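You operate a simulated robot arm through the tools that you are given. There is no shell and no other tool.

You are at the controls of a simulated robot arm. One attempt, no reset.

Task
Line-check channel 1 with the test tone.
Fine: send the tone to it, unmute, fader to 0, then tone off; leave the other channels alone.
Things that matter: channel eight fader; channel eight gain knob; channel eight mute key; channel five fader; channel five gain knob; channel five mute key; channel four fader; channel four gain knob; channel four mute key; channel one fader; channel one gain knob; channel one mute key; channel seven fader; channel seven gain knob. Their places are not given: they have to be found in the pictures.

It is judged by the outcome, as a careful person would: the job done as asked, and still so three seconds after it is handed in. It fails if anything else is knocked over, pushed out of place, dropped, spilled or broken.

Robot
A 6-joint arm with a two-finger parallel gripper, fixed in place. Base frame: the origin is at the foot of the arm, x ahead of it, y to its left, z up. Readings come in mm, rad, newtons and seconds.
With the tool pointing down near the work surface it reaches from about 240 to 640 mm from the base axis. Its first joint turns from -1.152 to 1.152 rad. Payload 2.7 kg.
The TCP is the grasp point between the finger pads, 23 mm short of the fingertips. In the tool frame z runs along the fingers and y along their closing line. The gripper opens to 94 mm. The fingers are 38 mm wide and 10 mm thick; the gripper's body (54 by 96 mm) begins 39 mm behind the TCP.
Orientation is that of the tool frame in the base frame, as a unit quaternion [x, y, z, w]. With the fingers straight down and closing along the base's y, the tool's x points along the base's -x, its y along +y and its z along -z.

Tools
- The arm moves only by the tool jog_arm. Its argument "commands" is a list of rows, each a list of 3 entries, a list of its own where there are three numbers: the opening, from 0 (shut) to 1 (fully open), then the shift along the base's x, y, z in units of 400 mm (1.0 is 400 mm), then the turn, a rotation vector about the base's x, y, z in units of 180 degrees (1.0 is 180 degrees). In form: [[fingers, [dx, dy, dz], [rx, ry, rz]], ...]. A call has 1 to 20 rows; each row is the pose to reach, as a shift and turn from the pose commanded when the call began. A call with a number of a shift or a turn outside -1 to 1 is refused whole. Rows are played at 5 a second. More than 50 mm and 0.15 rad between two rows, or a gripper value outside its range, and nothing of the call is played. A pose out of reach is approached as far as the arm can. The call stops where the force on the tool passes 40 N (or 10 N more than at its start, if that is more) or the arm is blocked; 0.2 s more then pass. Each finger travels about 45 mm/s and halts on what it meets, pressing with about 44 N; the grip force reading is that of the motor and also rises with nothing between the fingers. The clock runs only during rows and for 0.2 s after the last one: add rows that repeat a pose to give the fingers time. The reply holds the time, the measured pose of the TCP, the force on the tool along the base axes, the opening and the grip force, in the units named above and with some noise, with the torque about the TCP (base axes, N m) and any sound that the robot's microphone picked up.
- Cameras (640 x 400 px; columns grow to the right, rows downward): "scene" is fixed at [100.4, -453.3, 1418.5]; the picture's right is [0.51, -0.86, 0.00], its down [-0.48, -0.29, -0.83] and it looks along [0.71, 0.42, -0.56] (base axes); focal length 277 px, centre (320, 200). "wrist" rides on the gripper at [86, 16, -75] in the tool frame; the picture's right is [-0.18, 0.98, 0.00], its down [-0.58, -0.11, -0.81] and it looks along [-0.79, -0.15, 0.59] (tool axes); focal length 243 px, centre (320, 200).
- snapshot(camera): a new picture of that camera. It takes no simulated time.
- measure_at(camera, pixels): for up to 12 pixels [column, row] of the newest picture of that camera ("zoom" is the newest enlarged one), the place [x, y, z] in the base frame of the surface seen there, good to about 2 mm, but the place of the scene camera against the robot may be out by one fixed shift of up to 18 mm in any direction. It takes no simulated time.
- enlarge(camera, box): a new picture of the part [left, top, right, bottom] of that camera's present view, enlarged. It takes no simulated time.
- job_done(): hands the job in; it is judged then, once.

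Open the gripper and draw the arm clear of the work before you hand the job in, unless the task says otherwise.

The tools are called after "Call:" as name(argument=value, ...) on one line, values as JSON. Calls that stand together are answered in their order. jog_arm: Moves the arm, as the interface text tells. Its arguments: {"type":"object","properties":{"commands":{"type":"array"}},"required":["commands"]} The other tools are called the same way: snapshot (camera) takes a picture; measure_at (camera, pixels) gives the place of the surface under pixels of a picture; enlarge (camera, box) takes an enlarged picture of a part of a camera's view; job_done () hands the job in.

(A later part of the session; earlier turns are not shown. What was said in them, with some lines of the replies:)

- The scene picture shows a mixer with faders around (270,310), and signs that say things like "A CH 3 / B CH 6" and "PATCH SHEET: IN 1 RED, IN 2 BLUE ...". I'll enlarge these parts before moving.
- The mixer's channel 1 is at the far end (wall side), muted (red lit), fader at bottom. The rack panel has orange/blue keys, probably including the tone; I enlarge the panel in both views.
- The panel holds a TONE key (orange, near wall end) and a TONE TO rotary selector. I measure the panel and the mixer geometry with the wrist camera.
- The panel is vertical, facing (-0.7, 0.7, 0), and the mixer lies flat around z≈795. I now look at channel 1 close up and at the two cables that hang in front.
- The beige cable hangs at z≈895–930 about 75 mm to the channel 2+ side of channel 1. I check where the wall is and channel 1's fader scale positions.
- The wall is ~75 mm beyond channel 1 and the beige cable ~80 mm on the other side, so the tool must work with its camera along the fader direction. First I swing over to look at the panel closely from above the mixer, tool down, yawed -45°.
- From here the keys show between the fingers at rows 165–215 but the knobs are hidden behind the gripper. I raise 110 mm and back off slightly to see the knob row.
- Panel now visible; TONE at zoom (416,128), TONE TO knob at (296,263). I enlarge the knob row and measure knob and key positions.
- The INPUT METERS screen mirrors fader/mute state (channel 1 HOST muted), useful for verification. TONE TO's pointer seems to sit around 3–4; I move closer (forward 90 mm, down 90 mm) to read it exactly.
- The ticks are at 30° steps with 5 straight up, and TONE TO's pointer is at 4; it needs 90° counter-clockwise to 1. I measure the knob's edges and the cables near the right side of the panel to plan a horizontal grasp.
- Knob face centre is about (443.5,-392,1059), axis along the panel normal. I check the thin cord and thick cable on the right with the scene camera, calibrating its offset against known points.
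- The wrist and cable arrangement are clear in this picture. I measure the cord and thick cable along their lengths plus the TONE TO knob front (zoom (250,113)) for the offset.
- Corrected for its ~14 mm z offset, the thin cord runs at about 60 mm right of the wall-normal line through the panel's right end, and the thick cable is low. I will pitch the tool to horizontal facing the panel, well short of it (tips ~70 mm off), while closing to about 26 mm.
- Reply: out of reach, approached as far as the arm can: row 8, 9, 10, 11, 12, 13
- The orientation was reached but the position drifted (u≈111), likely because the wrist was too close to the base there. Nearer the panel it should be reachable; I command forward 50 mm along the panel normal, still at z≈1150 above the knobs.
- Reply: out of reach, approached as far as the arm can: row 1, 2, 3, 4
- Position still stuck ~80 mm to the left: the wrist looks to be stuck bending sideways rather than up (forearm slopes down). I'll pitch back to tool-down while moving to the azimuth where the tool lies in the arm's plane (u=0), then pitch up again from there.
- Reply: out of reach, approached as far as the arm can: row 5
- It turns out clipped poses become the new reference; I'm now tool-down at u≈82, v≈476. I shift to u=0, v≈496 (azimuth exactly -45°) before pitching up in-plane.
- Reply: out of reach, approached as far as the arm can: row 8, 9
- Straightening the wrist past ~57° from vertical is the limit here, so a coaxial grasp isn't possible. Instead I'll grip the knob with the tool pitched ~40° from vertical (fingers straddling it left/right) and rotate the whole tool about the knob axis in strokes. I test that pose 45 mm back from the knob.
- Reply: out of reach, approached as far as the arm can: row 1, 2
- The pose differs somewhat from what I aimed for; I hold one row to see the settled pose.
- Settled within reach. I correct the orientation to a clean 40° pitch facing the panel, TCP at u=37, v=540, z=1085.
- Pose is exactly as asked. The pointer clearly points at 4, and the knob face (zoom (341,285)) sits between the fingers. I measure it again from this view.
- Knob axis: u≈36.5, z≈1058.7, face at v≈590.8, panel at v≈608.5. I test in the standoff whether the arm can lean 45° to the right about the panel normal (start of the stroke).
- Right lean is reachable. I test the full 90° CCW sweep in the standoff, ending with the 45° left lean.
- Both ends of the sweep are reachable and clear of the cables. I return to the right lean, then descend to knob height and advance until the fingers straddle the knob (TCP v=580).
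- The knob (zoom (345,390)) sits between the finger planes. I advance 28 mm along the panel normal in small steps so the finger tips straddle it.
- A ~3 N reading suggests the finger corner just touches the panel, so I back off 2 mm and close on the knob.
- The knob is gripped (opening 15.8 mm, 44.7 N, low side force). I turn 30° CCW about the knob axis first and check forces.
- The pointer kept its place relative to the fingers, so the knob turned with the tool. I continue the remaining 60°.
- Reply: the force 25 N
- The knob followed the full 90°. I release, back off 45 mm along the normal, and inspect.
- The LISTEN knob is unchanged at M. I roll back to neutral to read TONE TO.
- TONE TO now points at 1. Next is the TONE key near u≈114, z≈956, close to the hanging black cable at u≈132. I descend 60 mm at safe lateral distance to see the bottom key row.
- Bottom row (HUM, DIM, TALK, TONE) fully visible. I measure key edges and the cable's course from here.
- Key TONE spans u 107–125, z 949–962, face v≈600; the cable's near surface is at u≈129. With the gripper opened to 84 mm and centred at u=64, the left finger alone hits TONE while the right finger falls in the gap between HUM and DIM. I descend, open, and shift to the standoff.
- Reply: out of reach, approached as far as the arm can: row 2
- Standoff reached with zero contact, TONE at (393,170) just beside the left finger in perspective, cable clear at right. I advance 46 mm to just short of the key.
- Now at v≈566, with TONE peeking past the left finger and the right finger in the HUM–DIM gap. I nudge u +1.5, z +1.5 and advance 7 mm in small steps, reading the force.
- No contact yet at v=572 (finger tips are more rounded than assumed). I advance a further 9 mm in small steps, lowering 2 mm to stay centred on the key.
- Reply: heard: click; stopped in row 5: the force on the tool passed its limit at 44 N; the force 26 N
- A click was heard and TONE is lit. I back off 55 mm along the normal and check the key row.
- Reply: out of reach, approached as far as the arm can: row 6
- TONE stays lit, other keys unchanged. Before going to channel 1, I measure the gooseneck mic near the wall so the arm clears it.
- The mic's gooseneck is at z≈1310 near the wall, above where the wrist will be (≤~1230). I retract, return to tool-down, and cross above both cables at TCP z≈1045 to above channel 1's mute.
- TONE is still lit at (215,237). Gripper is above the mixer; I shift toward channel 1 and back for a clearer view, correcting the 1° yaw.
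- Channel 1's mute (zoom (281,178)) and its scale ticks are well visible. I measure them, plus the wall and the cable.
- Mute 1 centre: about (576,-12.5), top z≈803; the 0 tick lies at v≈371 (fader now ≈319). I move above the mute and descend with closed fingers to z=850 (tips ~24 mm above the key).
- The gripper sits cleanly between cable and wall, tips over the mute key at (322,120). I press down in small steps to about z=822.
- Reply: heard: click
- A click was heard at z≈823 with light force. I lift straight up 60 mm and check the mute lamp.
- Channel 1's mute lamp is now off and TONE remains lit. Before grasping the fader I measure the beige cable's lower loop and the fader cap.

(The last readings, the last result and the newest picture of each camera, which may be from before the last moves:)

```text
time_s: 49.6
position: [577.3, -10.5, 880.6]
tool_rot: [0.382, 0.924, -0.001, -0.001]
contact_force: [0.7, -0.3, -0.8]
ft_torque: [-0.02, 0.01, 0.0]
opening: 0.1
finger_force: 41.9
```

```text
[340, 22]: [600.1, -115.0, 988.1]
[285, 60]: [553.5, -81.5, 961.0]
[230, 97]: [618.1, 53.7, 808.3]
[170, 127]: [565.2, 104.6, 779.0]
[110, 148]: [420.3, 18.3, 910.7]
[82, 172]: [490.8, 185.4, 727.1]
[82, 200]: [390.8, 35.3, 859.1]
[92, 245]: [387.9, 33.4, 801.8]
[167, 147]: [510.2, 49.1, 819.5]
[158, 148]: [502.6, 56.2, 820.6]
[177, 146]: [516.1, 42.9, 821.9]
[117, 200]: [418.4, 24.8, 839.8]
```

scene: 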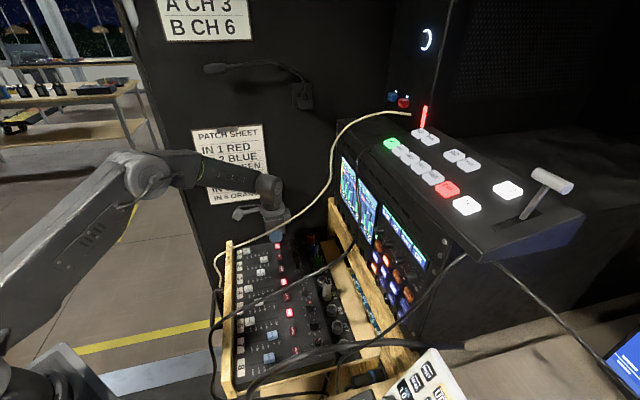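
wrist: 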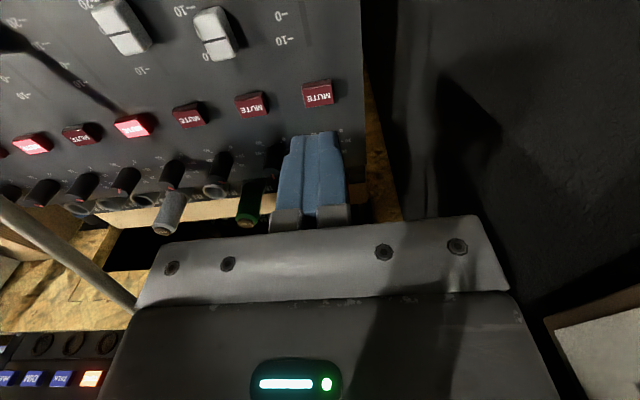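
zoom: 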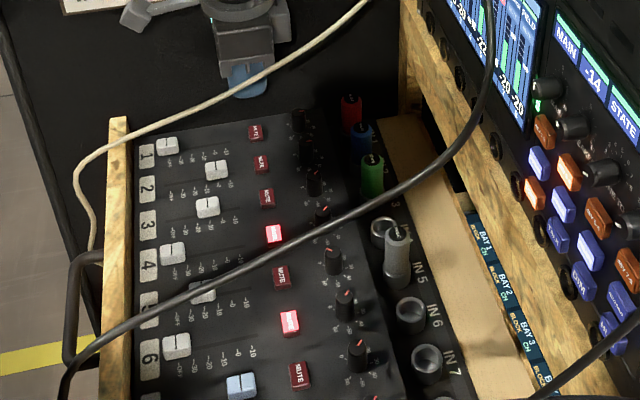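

The cable's drop is at u≈301, v≈252, well clear of the camera's place. I move over the fader cap (u≈398, v≈319) at z=880, opening to ~33 mm.

Call:
jog_arm(commands=[[0.35, [-0.0586, 0.0553, 0], [0, 0, 0]], [0.35, [-0.1171, 0.1105, 0], [0, 0, 0]], [0.35, [-0.1757, 0.1658, 0], [0, 0, 0]], [0.35, [-0.1757, 0.1658, -0.03], [0, 0, 0]], [0.35, [-0.1757, 0.1658, -0.06], [0, 0, 0]], [0.35, [-0.1757, 0.1658, -0.06], [0, 0, 0]]])

Call:
snapshot(camera="wrist")

Call:
enlarge(camera="wrist", box=[220, 40, 420, 190])

Call:
enlarge(camera="scene", box=[200, 180, 320, 280])

```text
time_s: 51.0
position: [505.9, 56.0, 856.9]
tool_rot: [0.382, 0.924, 0.001, 0.0]
contact_force: [-0.8, -0.8, -0.1]
ft_torque: [-0.01, 0.01, -0.01]
opening: 32.9
finger_force: 0.0
```

```text
taken
```

wrist: 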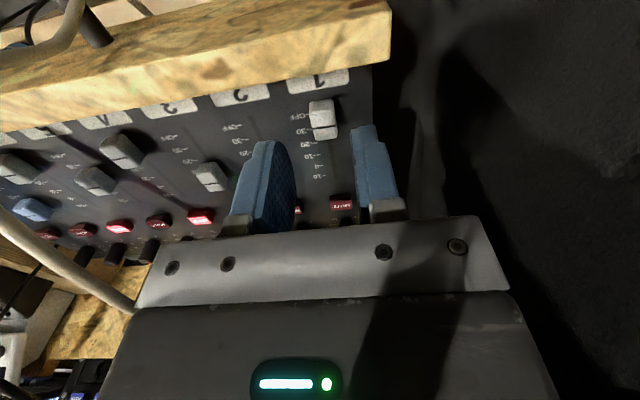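

```text
2.67 times, centred on (320, 115) of wrist
```

zoom: 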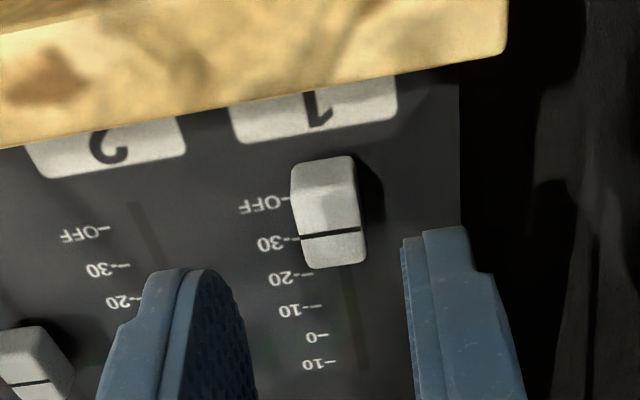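

```text
4.00 times, centred on (260, 230) of scene
```

zoom: 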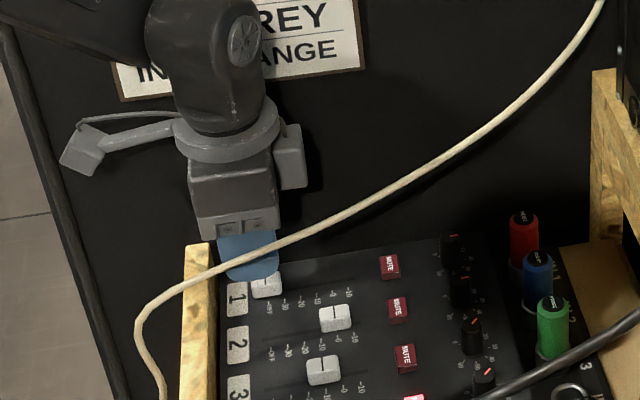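

The cap is between the finger planes; its index line is at zoom (331,234). I measure the cap's line and edges and the scale ticks.

Call:
measure_at(camera="zoom", pixels=[[331, 234], [303, 237], [358, 230], [325, 162], [337, 262], [331, 220], [285, 199], [295, 237], [306, 273], [319, 305], [327, 334], [333, 361]])

```text
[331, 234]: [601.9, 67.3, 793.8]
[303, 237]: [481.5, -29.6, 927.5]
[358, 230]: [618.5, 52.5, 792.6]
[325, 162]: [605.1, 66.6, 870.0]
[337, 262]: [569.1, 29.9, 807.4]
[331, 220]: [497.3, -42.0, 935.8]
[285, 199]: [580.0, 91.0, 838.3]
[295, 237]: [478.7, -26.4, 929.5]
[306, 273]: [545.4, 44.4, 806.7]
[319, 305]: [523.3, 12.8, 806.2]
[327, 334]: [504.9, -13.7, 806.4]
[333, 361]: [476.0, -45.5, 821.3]
```

Those were measured on the scene zoom; I redo the wrist zoom and measure there.

Call:
enlarge(camera="wrist", box=[220, 40, 420, 190])

Call:
measure_at(camera="zoom", pixels=[[331, 234], [305, 238], [356, 231], [325, 162], [337, 262], [331, 220], [285, 199], [295, 237], [306, 273], [319, 305], [327, 334], [333, 361]])

```text
2.67 times, centred on (320, 115) of wrist
```

zoom: 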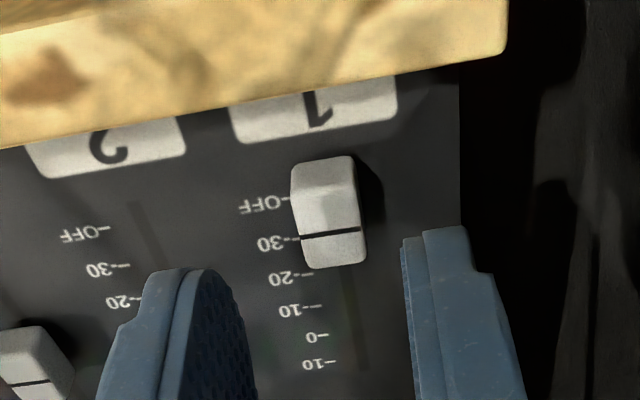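

```text
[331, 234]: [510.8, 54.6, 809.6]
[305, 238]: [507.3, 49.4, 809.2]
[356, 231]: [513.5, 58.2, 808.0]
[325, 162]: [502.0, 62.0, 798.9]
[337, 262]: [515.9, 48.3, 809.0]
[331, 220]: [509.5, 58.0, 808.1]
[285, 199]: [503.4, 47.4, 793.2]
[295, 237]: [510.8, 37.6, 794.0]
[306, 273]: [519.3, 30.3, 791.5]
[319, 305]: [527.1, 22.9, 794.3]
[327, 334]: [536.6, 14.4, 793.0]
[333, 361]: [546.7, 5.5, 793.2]
```

Cap line at (510.8,54.6) (v≈322.5, u≈399), cap ~11 mm wide; 0 tick averages v≈370.5, so the fader must move ~48 mm. I align over the cap and descend so the tips stop ~4 mm above the deck.

Call:
jog_arm(commands=[[0.35, [0.0108, -0.0048, 0], [0, 0, 0]], [0.35, [0.0108, -0.0048, -0.04], [0, 0, 0]], [0.35, [0.0108, -0.0048, -0.07], [0, 0, 0]], [0.35, [0.0108, -0.0048, -0.09], [0, 0, 0]], [0.35, [0.0108, -0.0048, -0.09], [0, 0, 0]]])

Call:
snapshot(camera="wrist")

Call:
enlarge(camera="wrist", box=[220, 40, 420, 190])

```text
time_s: 52.2
position: [512.4, 53.2, 821.1]
tool_rot: [0.382, 0.924, 0.0, -0.001]
contact_force: [-0.2, -0.9, 0.1]
ft_torque: [0.01, -0.01, 0.0]
opening: 32.9
finger_force: 0.1
```

```text
taken
```

wrist: 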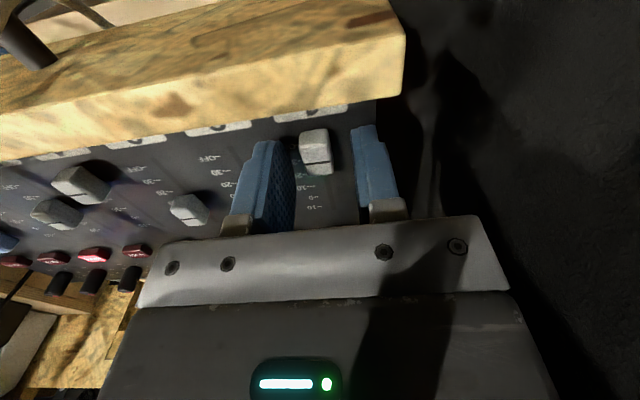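

```text
2.67 times, centred on (320, 115) of wrist
```

zoom: 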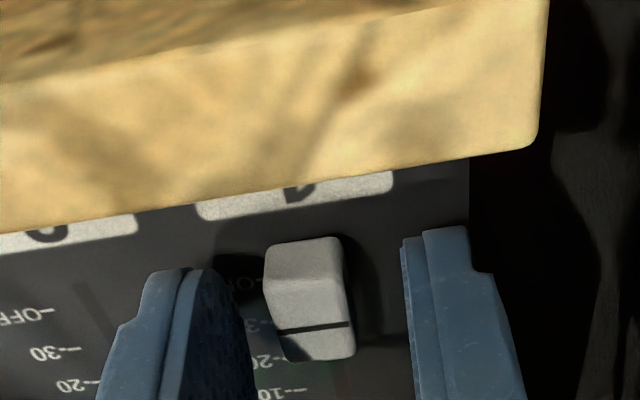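

The cap is between the fingers. I close on it and check the readings.

Call:
jog_arm(commands=[[0.2, [0, 0, 0], [0, 0, 0]], [0.05, [0, 0, 0], [0, 0, 0]], [0.05, [0, 0, 0], [0, 0, 0]], [0.05, [0, 0, 0], [0, 0, 0]]])

Call:
enlarge(camera="wrist", box=[220, 40, 420, 190])

```text
time_s: 53.2
position: [512.1, 51.2, 822.4]
tool_rot: [0.382, 0.924, -0.001, -0.002]
contact_force: [-8.1, -8.6, 3.7]
ft_torque: [-0.12, 0.11, -0.02]
opening: 13.5
finger_force: 44.5
```

```text
2.67 times, centred on (320, 115) of wrist
```

zoom: 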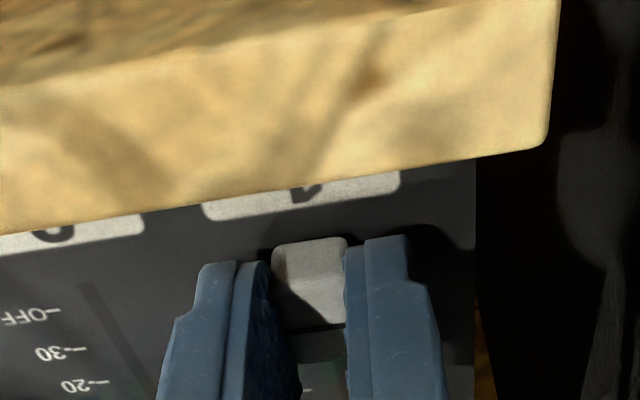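

Cap gripped (13.5 mm) with a small side load toward -u, which I relieve by 1 mm while sliding 48 mm along the fader slot to the 0 mark.

Call:
jog_arm(commands=[[0.05, [0.0088, -0.0125, 0], [0, 0, 0]], [0.05, [0.0195, -0.0231, 0], [0, 0, 0]], [0.05, [0.0301, -0.0337, 0], [0, 0, 0]], [0.05, [0.0408, -0.0444, 0], [0, 0, 0]], [0.05, [0.0515, -0.0551, 0], [0, 0, 0]], [0.05, [0.0621, -0.0657, 0], [0, 0, 0]], [0.05, [0.0728, -0.0764, 0], [0, 0, 0]], [0.05, [0.0834, -0.087, 0], [0, 0, 0]], [0.05, [0.0834, -0.087, 0], [0, 0, 0]]])

Call:
snapshot(camera="wrist")

Call:
enlarge(camera="wrist", box=[220, 40, 420, 190])

Call:
enlarge(camera="scene", box=[330, 140, 400, 230])

```text
time_s: 55.2
position: [544.5, 19.1, 822.0]
tool_rot: [0.382, 0.924, 0.0, -0.001]
contact_force: [-0.9, -1.7, 6.2]
ft_torque: [-0.01, 0.01, -0.07]
opening: 13.6
finger_force: 45.0
```

```text
taken
```

wrist: 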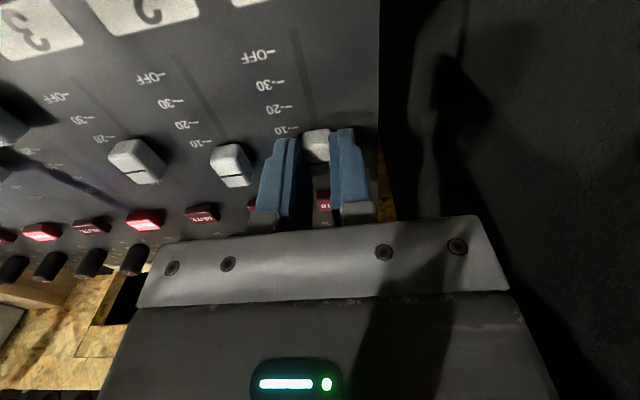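

```text
2.67 times, centred on (320, 115) of wrist
```

zoom: 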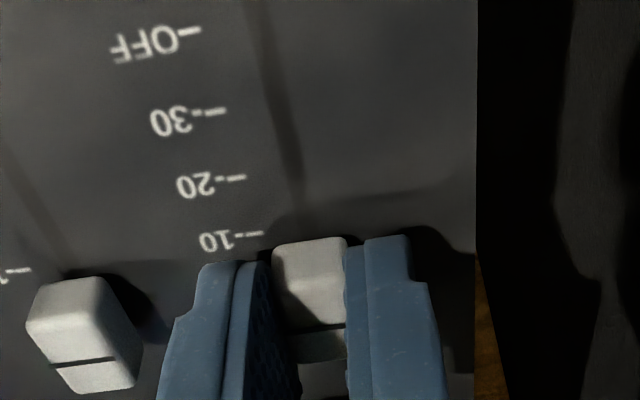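

```text
4.44 times, centred on (365, 185) of scene
```

zoom: 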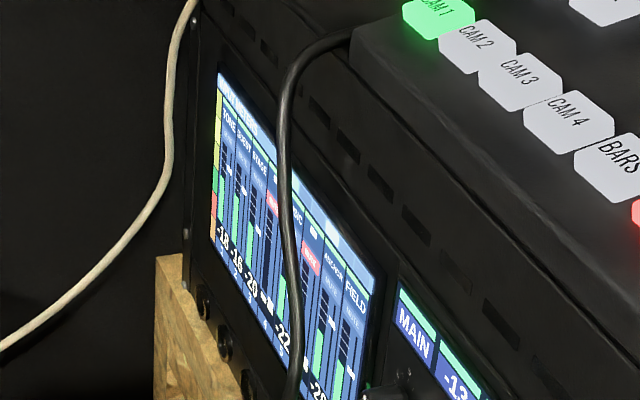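

The meter screen now shows channel 1 as "TONE" at -18 and unmuted. I open the fingers and lift to compare the cap's line with the 0 tick.

Call:
jog_arm(commands=[[0.35, [0, 0, 0], [0, 0, 0]], [0.35, [0, 0, 0], [0, 0, 0]], [0.35, [0, 0, 0.04], [0, 0, 0]], [0.35, [-0.03, 0.03, 0.12], [0, 0, 0]], [0.35, [-0.09, 0.09, 0.18], [0, 0, 0]], [0.35, [-0.09, 0.09, 0.18], [0, 0, 0]]])

Call:
snapshot(camera="wrist")

Call:
enlarge(camera="wrist", box=[280, 70, 380, 170])

```text
time_s: 56.6
position: [506.0, 54.2, 894.4]
tool_rot: [0.383, 0.924, 0.0, -0.001]
contact_force: [-0.8, 0.1, -0.6]
ft_torque: [-0.01, 0.03, 0.02]
opening: 32.9
finger_force: 0.0
```

```text
taken
```

wrist: 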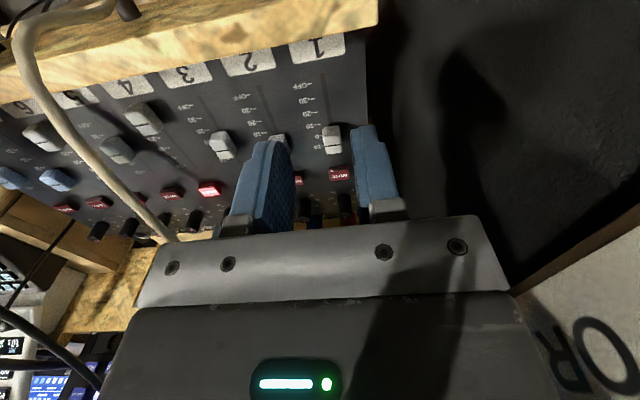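

```text
4.00 times, centred on (330, 120) of wrist
```

zoom: 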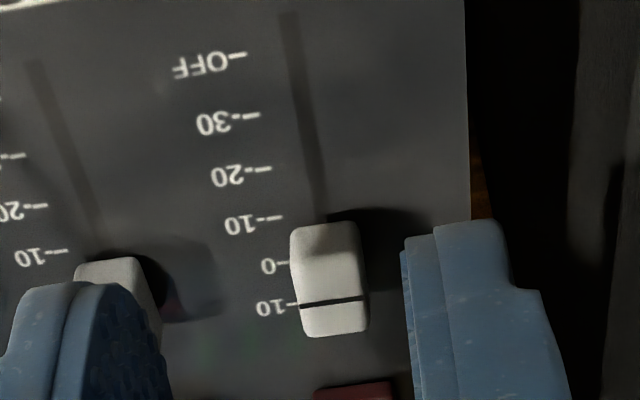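

The cap line at zoom (333,302) is raised above the deck, so parallax matters; I measure it and the ticks.

Call:
measure_at(camera="zoom", pixels=[[333, 302], [315, 304], [350, 300], [333, 303], [281, 263], [290, 304], [273, 217], [265, 169], [253, 115], [240, 54], [335, 325], [330, 275]])

```text
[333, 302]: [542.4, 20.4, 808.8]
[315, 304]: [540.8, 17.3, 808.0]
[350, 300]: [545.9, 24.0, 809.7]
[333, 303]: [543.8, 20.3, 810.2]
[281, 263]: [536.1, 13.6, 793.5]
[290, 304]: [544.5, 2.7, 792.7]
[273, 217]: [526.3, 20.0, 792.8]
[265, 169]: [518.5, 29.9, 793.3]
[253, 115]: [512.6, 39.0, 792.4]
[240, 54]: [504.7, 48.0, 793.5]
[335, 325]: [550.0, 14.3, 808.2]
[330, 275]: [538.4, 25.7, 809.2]
```

Cap line v≈369.6 versus 0 tick ≈369.9, so the fader is on 0. Now back to the panel for tone off: I rise, cross above the beige cable, and return over the mixer.

Call:
jog_arm(commands=[[0.28, [0, 0, 0.09], [0, 0, 0]], [0.28, [0, 0, 0.18], [0, 0, 0]], [0.28, [0, 0, 0.264], [0, 0, 0]], [0.28, [-0.0047, -0.0803, 0.283], [0, 0, 0]], [0.28, [-0.0094, -0.1605, 0.302], [0, 0, 0]], [0.28, [-0.0141, -0.2408, 0.32], [0, 0, 0]], [0.28, [-0.0188, -0.321, 0.339], [0, 0, 0]], [0.28, [-0.093, -0.3952, 0.347], [0, 0, 0]], [0.28, [-0.1673, -0.4694, 0.354], [0, 0, 0]], [0.28, [-0.2415, -0.5436, 0.362], [0, 0, 0]], [0.28, [-0.3158, -0.6178, 0.369], [0, 0, 0]], [0.28, [-0.39, -0.692, 0.3765], [0, 0, 0]], [0.28, [-0.39, -0.692, 0.3765], [0, 0, 0]]])

Call:
jog_arm(commands=[[0.28, [0.016, -0.043, -0.005], [-0.0262, -0.0262, 0]], [0.28, [0.032, -0.087, -0.01], [-0.0524, -0.0524, 0]], [0.28, [0.048, -0.13, -0.016], [-0.0786, -0.0786, 0]], [0.28, [0.065, -0.174, -0.022], [-0.1048, -0.1048, 0]], [0.28, [0.081, -0.217, -0.027], [-0.1309, -0.1309, 0]], [0.28, [0.097, -0.26, -0.0325], [-0.15713, -0.15713, 0]], [0.28, [0.097, -0.26, -0.0325], [-0.15713, -0.15713, 0]]])

Call:
snapshot(camera="wrist")

Call:
enlarge(camera="wrist", box=[220, 0, 460, 150])

Call:
snapshot(camera="scene")

```text
time_s: 59.4
position: [352.4, -223.4, 1044.9]
tool_rot: [0.382, 0.924, 0.0, -0.001]
contact_force: [0.5, -0.6, -0.3]
ft_torque: [-0.03, 0.01, 0.01]
opening: 26.4
finger_force: 0.0
```

```text
time_s: 61.0
position: [391.1, -327.5, 1031.9]
tool_rot: [0.36, 0.868, -0.131, 0.315]
contact_force: [0.0, 0.6, -0.1]
ft_torque: [0.01, 0.03, 0.04]
opening: 26.2
finger_force: 0.1
```

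```text
taken
```

wrist: 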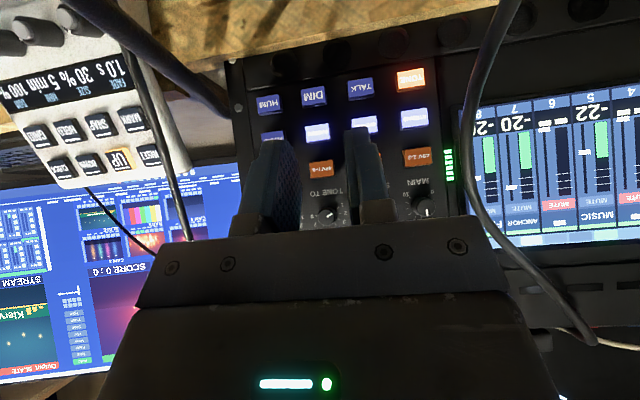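

```text
2.67 times, centred on (340, 75) of wrist
```

zoom: 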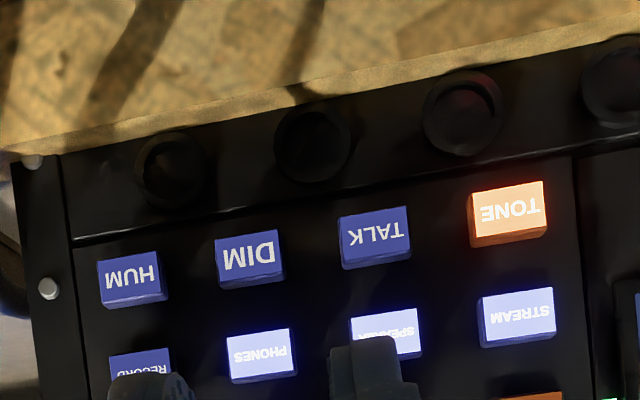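

```text
taken
```

scene: 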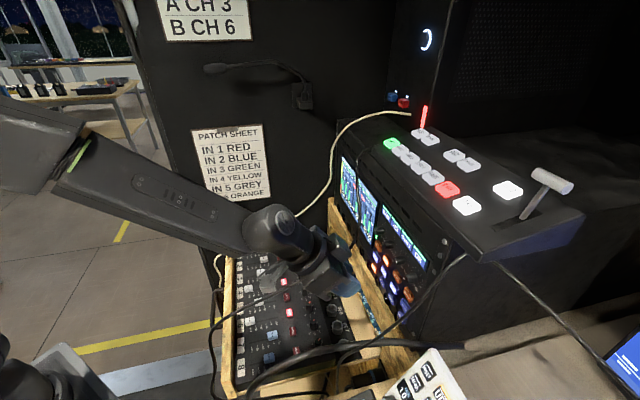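

Same standoff as before with TONE still lit. I repeat the descent: lower, open to 84 mm, shift to u≈64.

Call:
jog_arm(commands=[[0.28, [0.039, -0.003, -0.06], [0, 0, 0]], [0.28, [0.039, -0.003, -0.12], [0, 0, 0]], [0.28, [0.039, -0.003, -0.179], [0, 0, 0]], [0.894, [0.039, -0.003, -0.179], [0, 0, 0]], [0.894, [0.039, -0.003, -0.179], [0, 0, 0]], [0.894, [0.039, -0.003, -0.179], [0, 0, 0]], [0.894, [0.0567, 0.0138, -0.179], [0, 0, 0]], [0.894, [0.0567, 0.0138, -0.179], [0, 0, 0]]])

Call:
snapshot(camera="wrist")

```text
time_s: 62.8
position: [413.6, -320.5, 959.9]
tool_rot: [0.359, 0.869, -0.131, 0.315]
contact_force: [-0.1, 0.7, -0.4]
ft_torque: [0.02, 0.01, 0.03]
opening: 83.9
finger_force: 0.0
out of reach, approached as far as the arm can: row 2
```

```text
taken
```

wrist: 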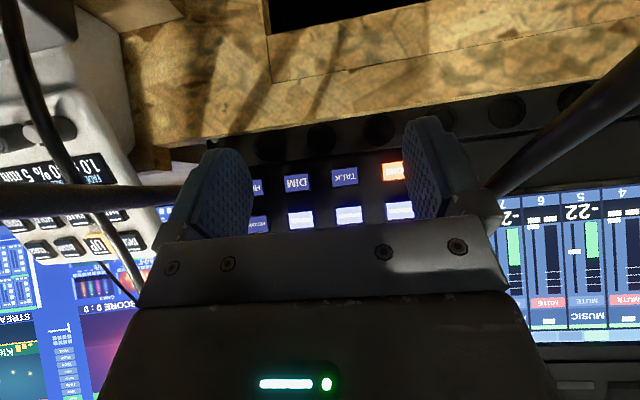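

Same standoff as the first press. I advance to v≈572, just short of the key.

Call:
jog_arm(commands=[[0.894, [0.0232, -0.0237, 0.001], [0, 0, 0]], [0.894, [0.0464, -0.0473, 0.001], [0, 0, 0]], [0.894, [0.0696, -0.071, 0.001], [0, 0, 0]], [0.894, [0.0928, -0.0946, 0.001], [0, 0, 0]], [0.894, [0.0928, -0.0946, 0.001], [0, 0, 0]]])

Call:
enlarge(camera="wrist", box=[180, 90, 500, 290])

```text
time_s: 64.0
position: [450.0, -358.7, 958.6]
tool_rot: [0.359, 0.869, -0.13, 0.315]
contact_force: [-0.3, 0.2, -0.5]
ft_torque: [0.04, -0.02, 0.0]
opening: 84.0
finger_force: 0.1
```

```text
2.00 times, centred on (340, 190) of wrist
```

zoom: 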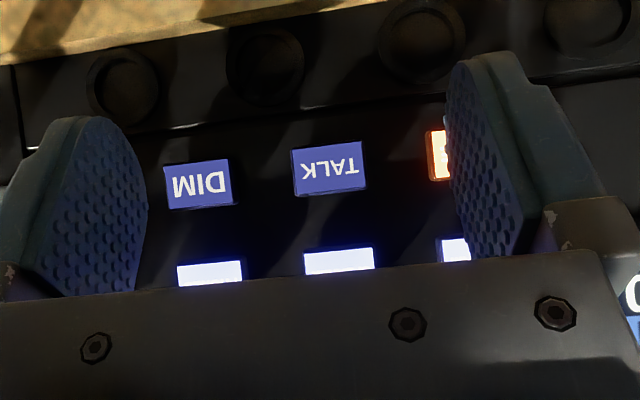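

The left finger covers most of TONE again and nothing is touching. I press in ~1.2 mm steps, 6 mm in total.

Call:
jog_arm(commands=[[0.894, [0.0035, -0.0035, 0.002], [0, 0, 0]], [0.894, [0.0057, -0.0057, 0.002], [0, 0, 0]], [0.894, [0.0078, -0.0078, 0.002], [0, 0, 0]], [0.894, [0.0099, -0.0099, 0.002], [0, 0, 0]], [0.894, [0.0115, -0.0115, 0.002], [0, 0, 0]]])

Call:
enlarge(camera="wrist", box=[180, 90, 500, 290])

```text
time_s: 65.2
position: [455.5, -363.5, 961.0]
tool_rot: [0.358, 0.869, -0.13, 0.315]
contact_force: [-12.6, 9.4, 4.9]
ft_torque: [0.12, -0.21, 0.58]
opening: 83.0
finger_force: 0.1
heard: click
```

```text
2.00 times, centred on (340, 190) of wrist
```

zoom: 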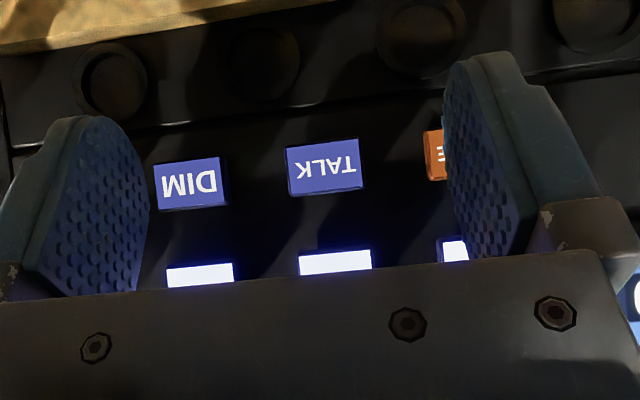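

Click heard and TONE's lamp is off. I withdraw straight back, then away from the cable and up, and check the whole panel.

Call:
jog_arm(commands=[[0.894, [-0.0177, 0.0177, 0], [0, 0, 0]], [0.894, [-0.045, 0.045, 0], [0, 0, 0]], [0.894, [-0.0972, 0.0972, 0], [0, 0, 0]], [0.3, [-0.114, 0.08, 0], [0, 0, 0]], [0.3, [-0.12, 0.076, 0.06], [0, 0, 0]], [0.3, [-0.12, 0.076, 0.17], [0, 0, 0]], [0.3, [-0.14, 0.096, 0.26], [0, 0, 0]], [0.3, [-0.14, 0.096, 0.26], [0, 0, 0]]])

Call:
snapshot(camera="wrist")

Call:
enlarge(camera="wrist", box=[220, 0, 460, 200])

Call:
snapshot(camera="scene")

```text
time_s: 67.0
position: [402.1, -323.7, 1064.1]
tool_rot: [0.358, 0.869, -0.131, 0.315]
contact_force: [-0.4, 0.5, -0.5]
ft_torque: [0.02, 0.03, 0.02]
opening: 28.1
finger_force: 0.0
```

```text
taken
```

wrist: 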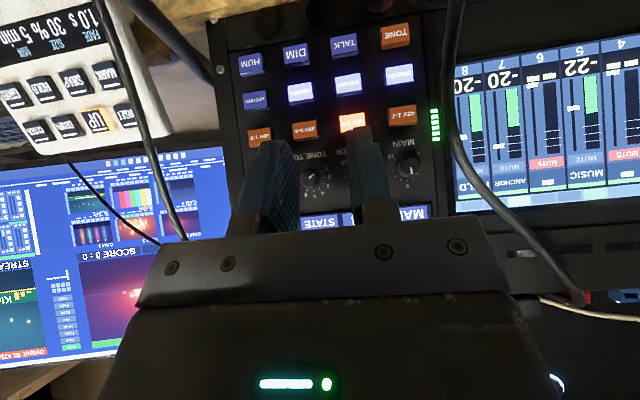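

```text
2.00 times, centred on (340, 100) of wrist
```

zoom: 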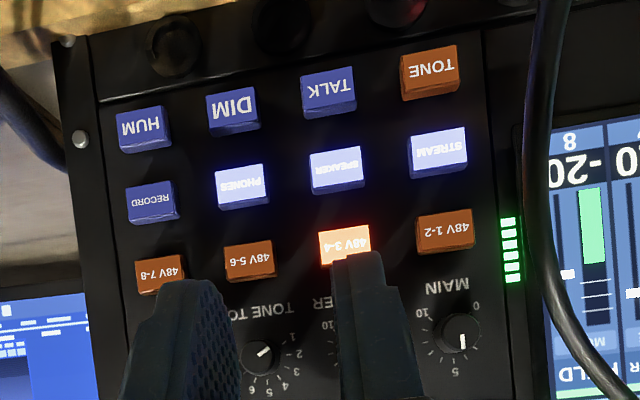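

```text
taken
```

scene: 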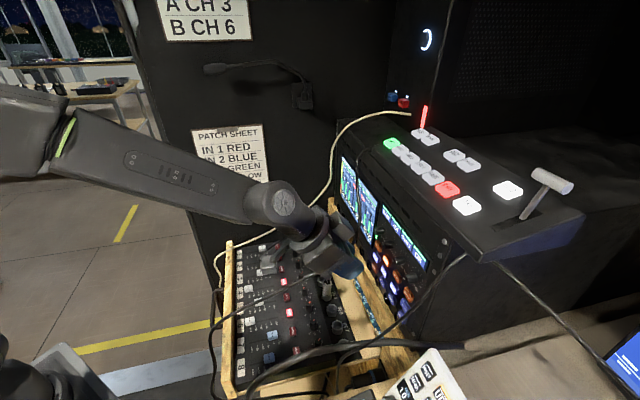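

Panel lamps are exactly as at the start with TONE off and TONE TO on 1. I retract to tool-down and then return toward the start pose, gripper open.

Call:
jog_arm(commands=[[0.3, [-0.021, 0.0225, 0.048], [0.0262, 0.0262, 0]], [0.3, [-0.042, 0.045, 0.097], [0.0524, 0.0524, 0]], [0.3, [-0.063, 0.0675, 0.145], [0.0786, 0.0786, 0]], [0.3, [-0.083, 0.09, 0.193], [0.1048, 0.1048, 0]], [0.3, [-0.104, 0.1125, 0.242], [0.1309, 0.1309, 0]], [0.3, [-0.125, 0.135, 0.29], [0.15713, 0.15713, 0]], [0.3, [-0.125, 0.135, 0.29], [0.15713, 0.15713, 0]]])

Call:
jog_arm(commands=[[1, [-0.002, 0.08, 0.024], [0, 0, 0.03125]], [1, [-0.004, 0.16, 0.048], [0, 0, 0.0625]], [1, [-0.006, 0.24, 0.072], [0, 0, 0.09375]], [1, [-0.008, 0.32, 0.096], [0, 0, 0.125]], [1, [-0.01, 0.4, 0.12], [0, 0, 0.15625]], [1, [-0.012, 0.48, 0.144], [0, 0, 0.1875]], [1, [-0.012, 0.56, 0.168], [0, 0, 0.21875]], [1, [-0.012, 0.635, 0.19], [0, 0, 0.25]], [1, [-0.012, 0.635, 0.19], [0, 0, 0.25]]])

Call:
snapshot(camera="wrist")

Call:
enlarge(camera="wrist", box=[140, 0, 400, 160])

Call:
snapshot(camera="scene")

Call:
enlarge(camera="scene", box=[210, 220, 370, 390])

Call:
enlarge(camera="scene", box=[335, 145, 395, 245])

```text
time_s: 68.6
position: [349.8, -269.5, 1181.7]
tool_rot: [0.381, 0.924, 0.001, -0.001]
contact_force: [1.2, -0.3, 0.5]
ft_torque: [0.03, 0.02, 0.0]
opening: 28.3
finger_force: 0.0
```

```text
time_s: 70.6
position: [343.0, -16.3, 1256.3]
tool_rot: [-0.002, 1.0, 0.001, -0.001]
contact_force: [0.1, 0.1, -0.9]
ft_torque: [0.03, -0.02, 0.04]
opening: 94.1
finger_force: 0.1
```

```text
taken
```

wrist: 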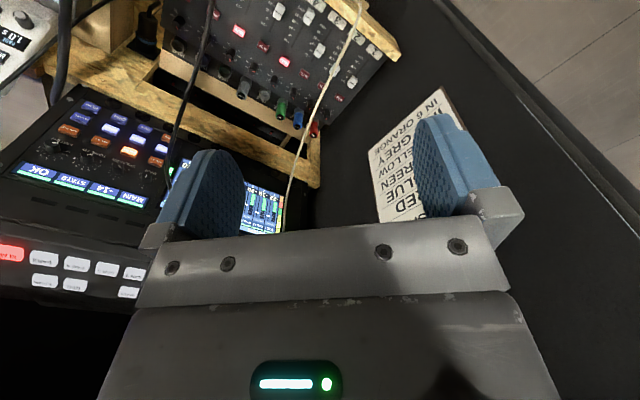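

```text
2.46 times, centred on (270, 80) of wrist
```

zoom: 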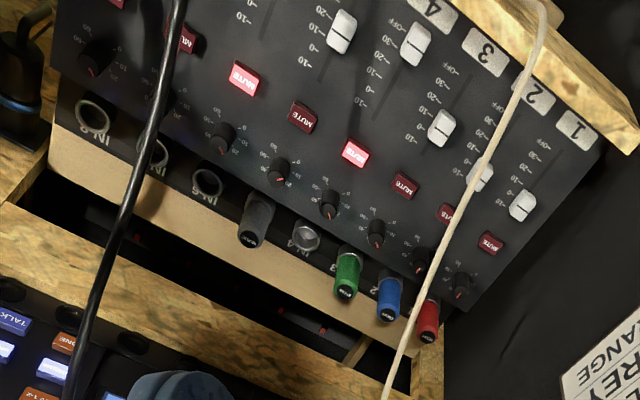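

```text
taken
```

scene: 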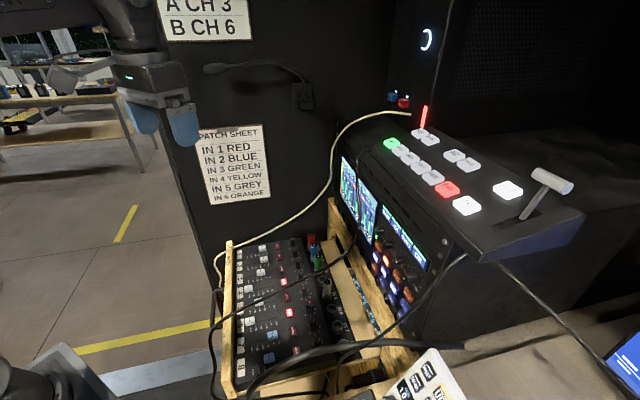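

```text
2.35 times, centred on (290, 305) of scene
```

zoom: 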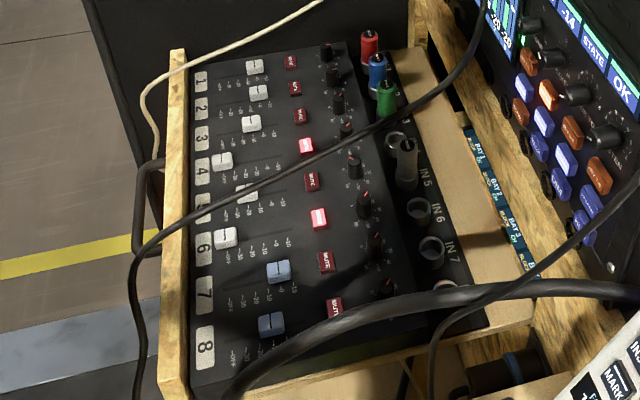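

```text
4.00 times, centred on (365, 195) of scene
```

zoom: 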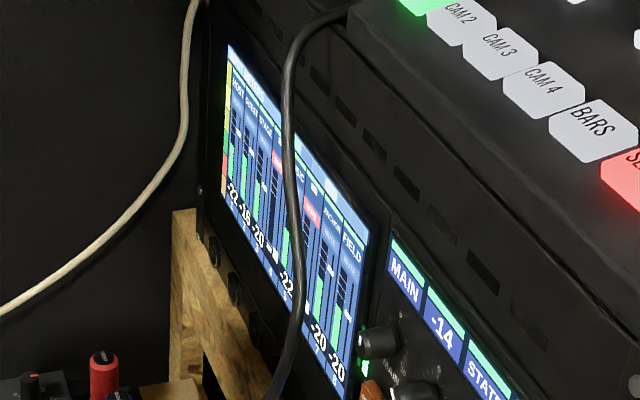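

Final pictures show channel 1 unmuted with its fader at 0, TONE off, TONE TO on 1, and all other faders, mutes, keys and cables as they were. The arm is clear with the gripper open, so I hand in.

Call:
job_done()

```text
The job is handed in.
```

The line check on channel 1 is done and handed in.

- **Tone sent:** I turned the TONE TO selector from 4 to 1 and switched TONE on. The meter screen then showed channel 1 as "TONE" at -18.
- **Unmuted:** I pressed channel 1's mute key once. It clicked and its lamp went out.
- **Fader:** I slid channel 1's fader from OFF to 0. Its line measures within about 0.5 mm of the 0 mark.
- **Tone off:** I pressed TONE again, and its lamp is off. The selector stays on 1.

In the final pictures, the other channels' faders and mutes, the panel keys and the cables look as they did at the start. The arm is back near its start pose with the gripper open.
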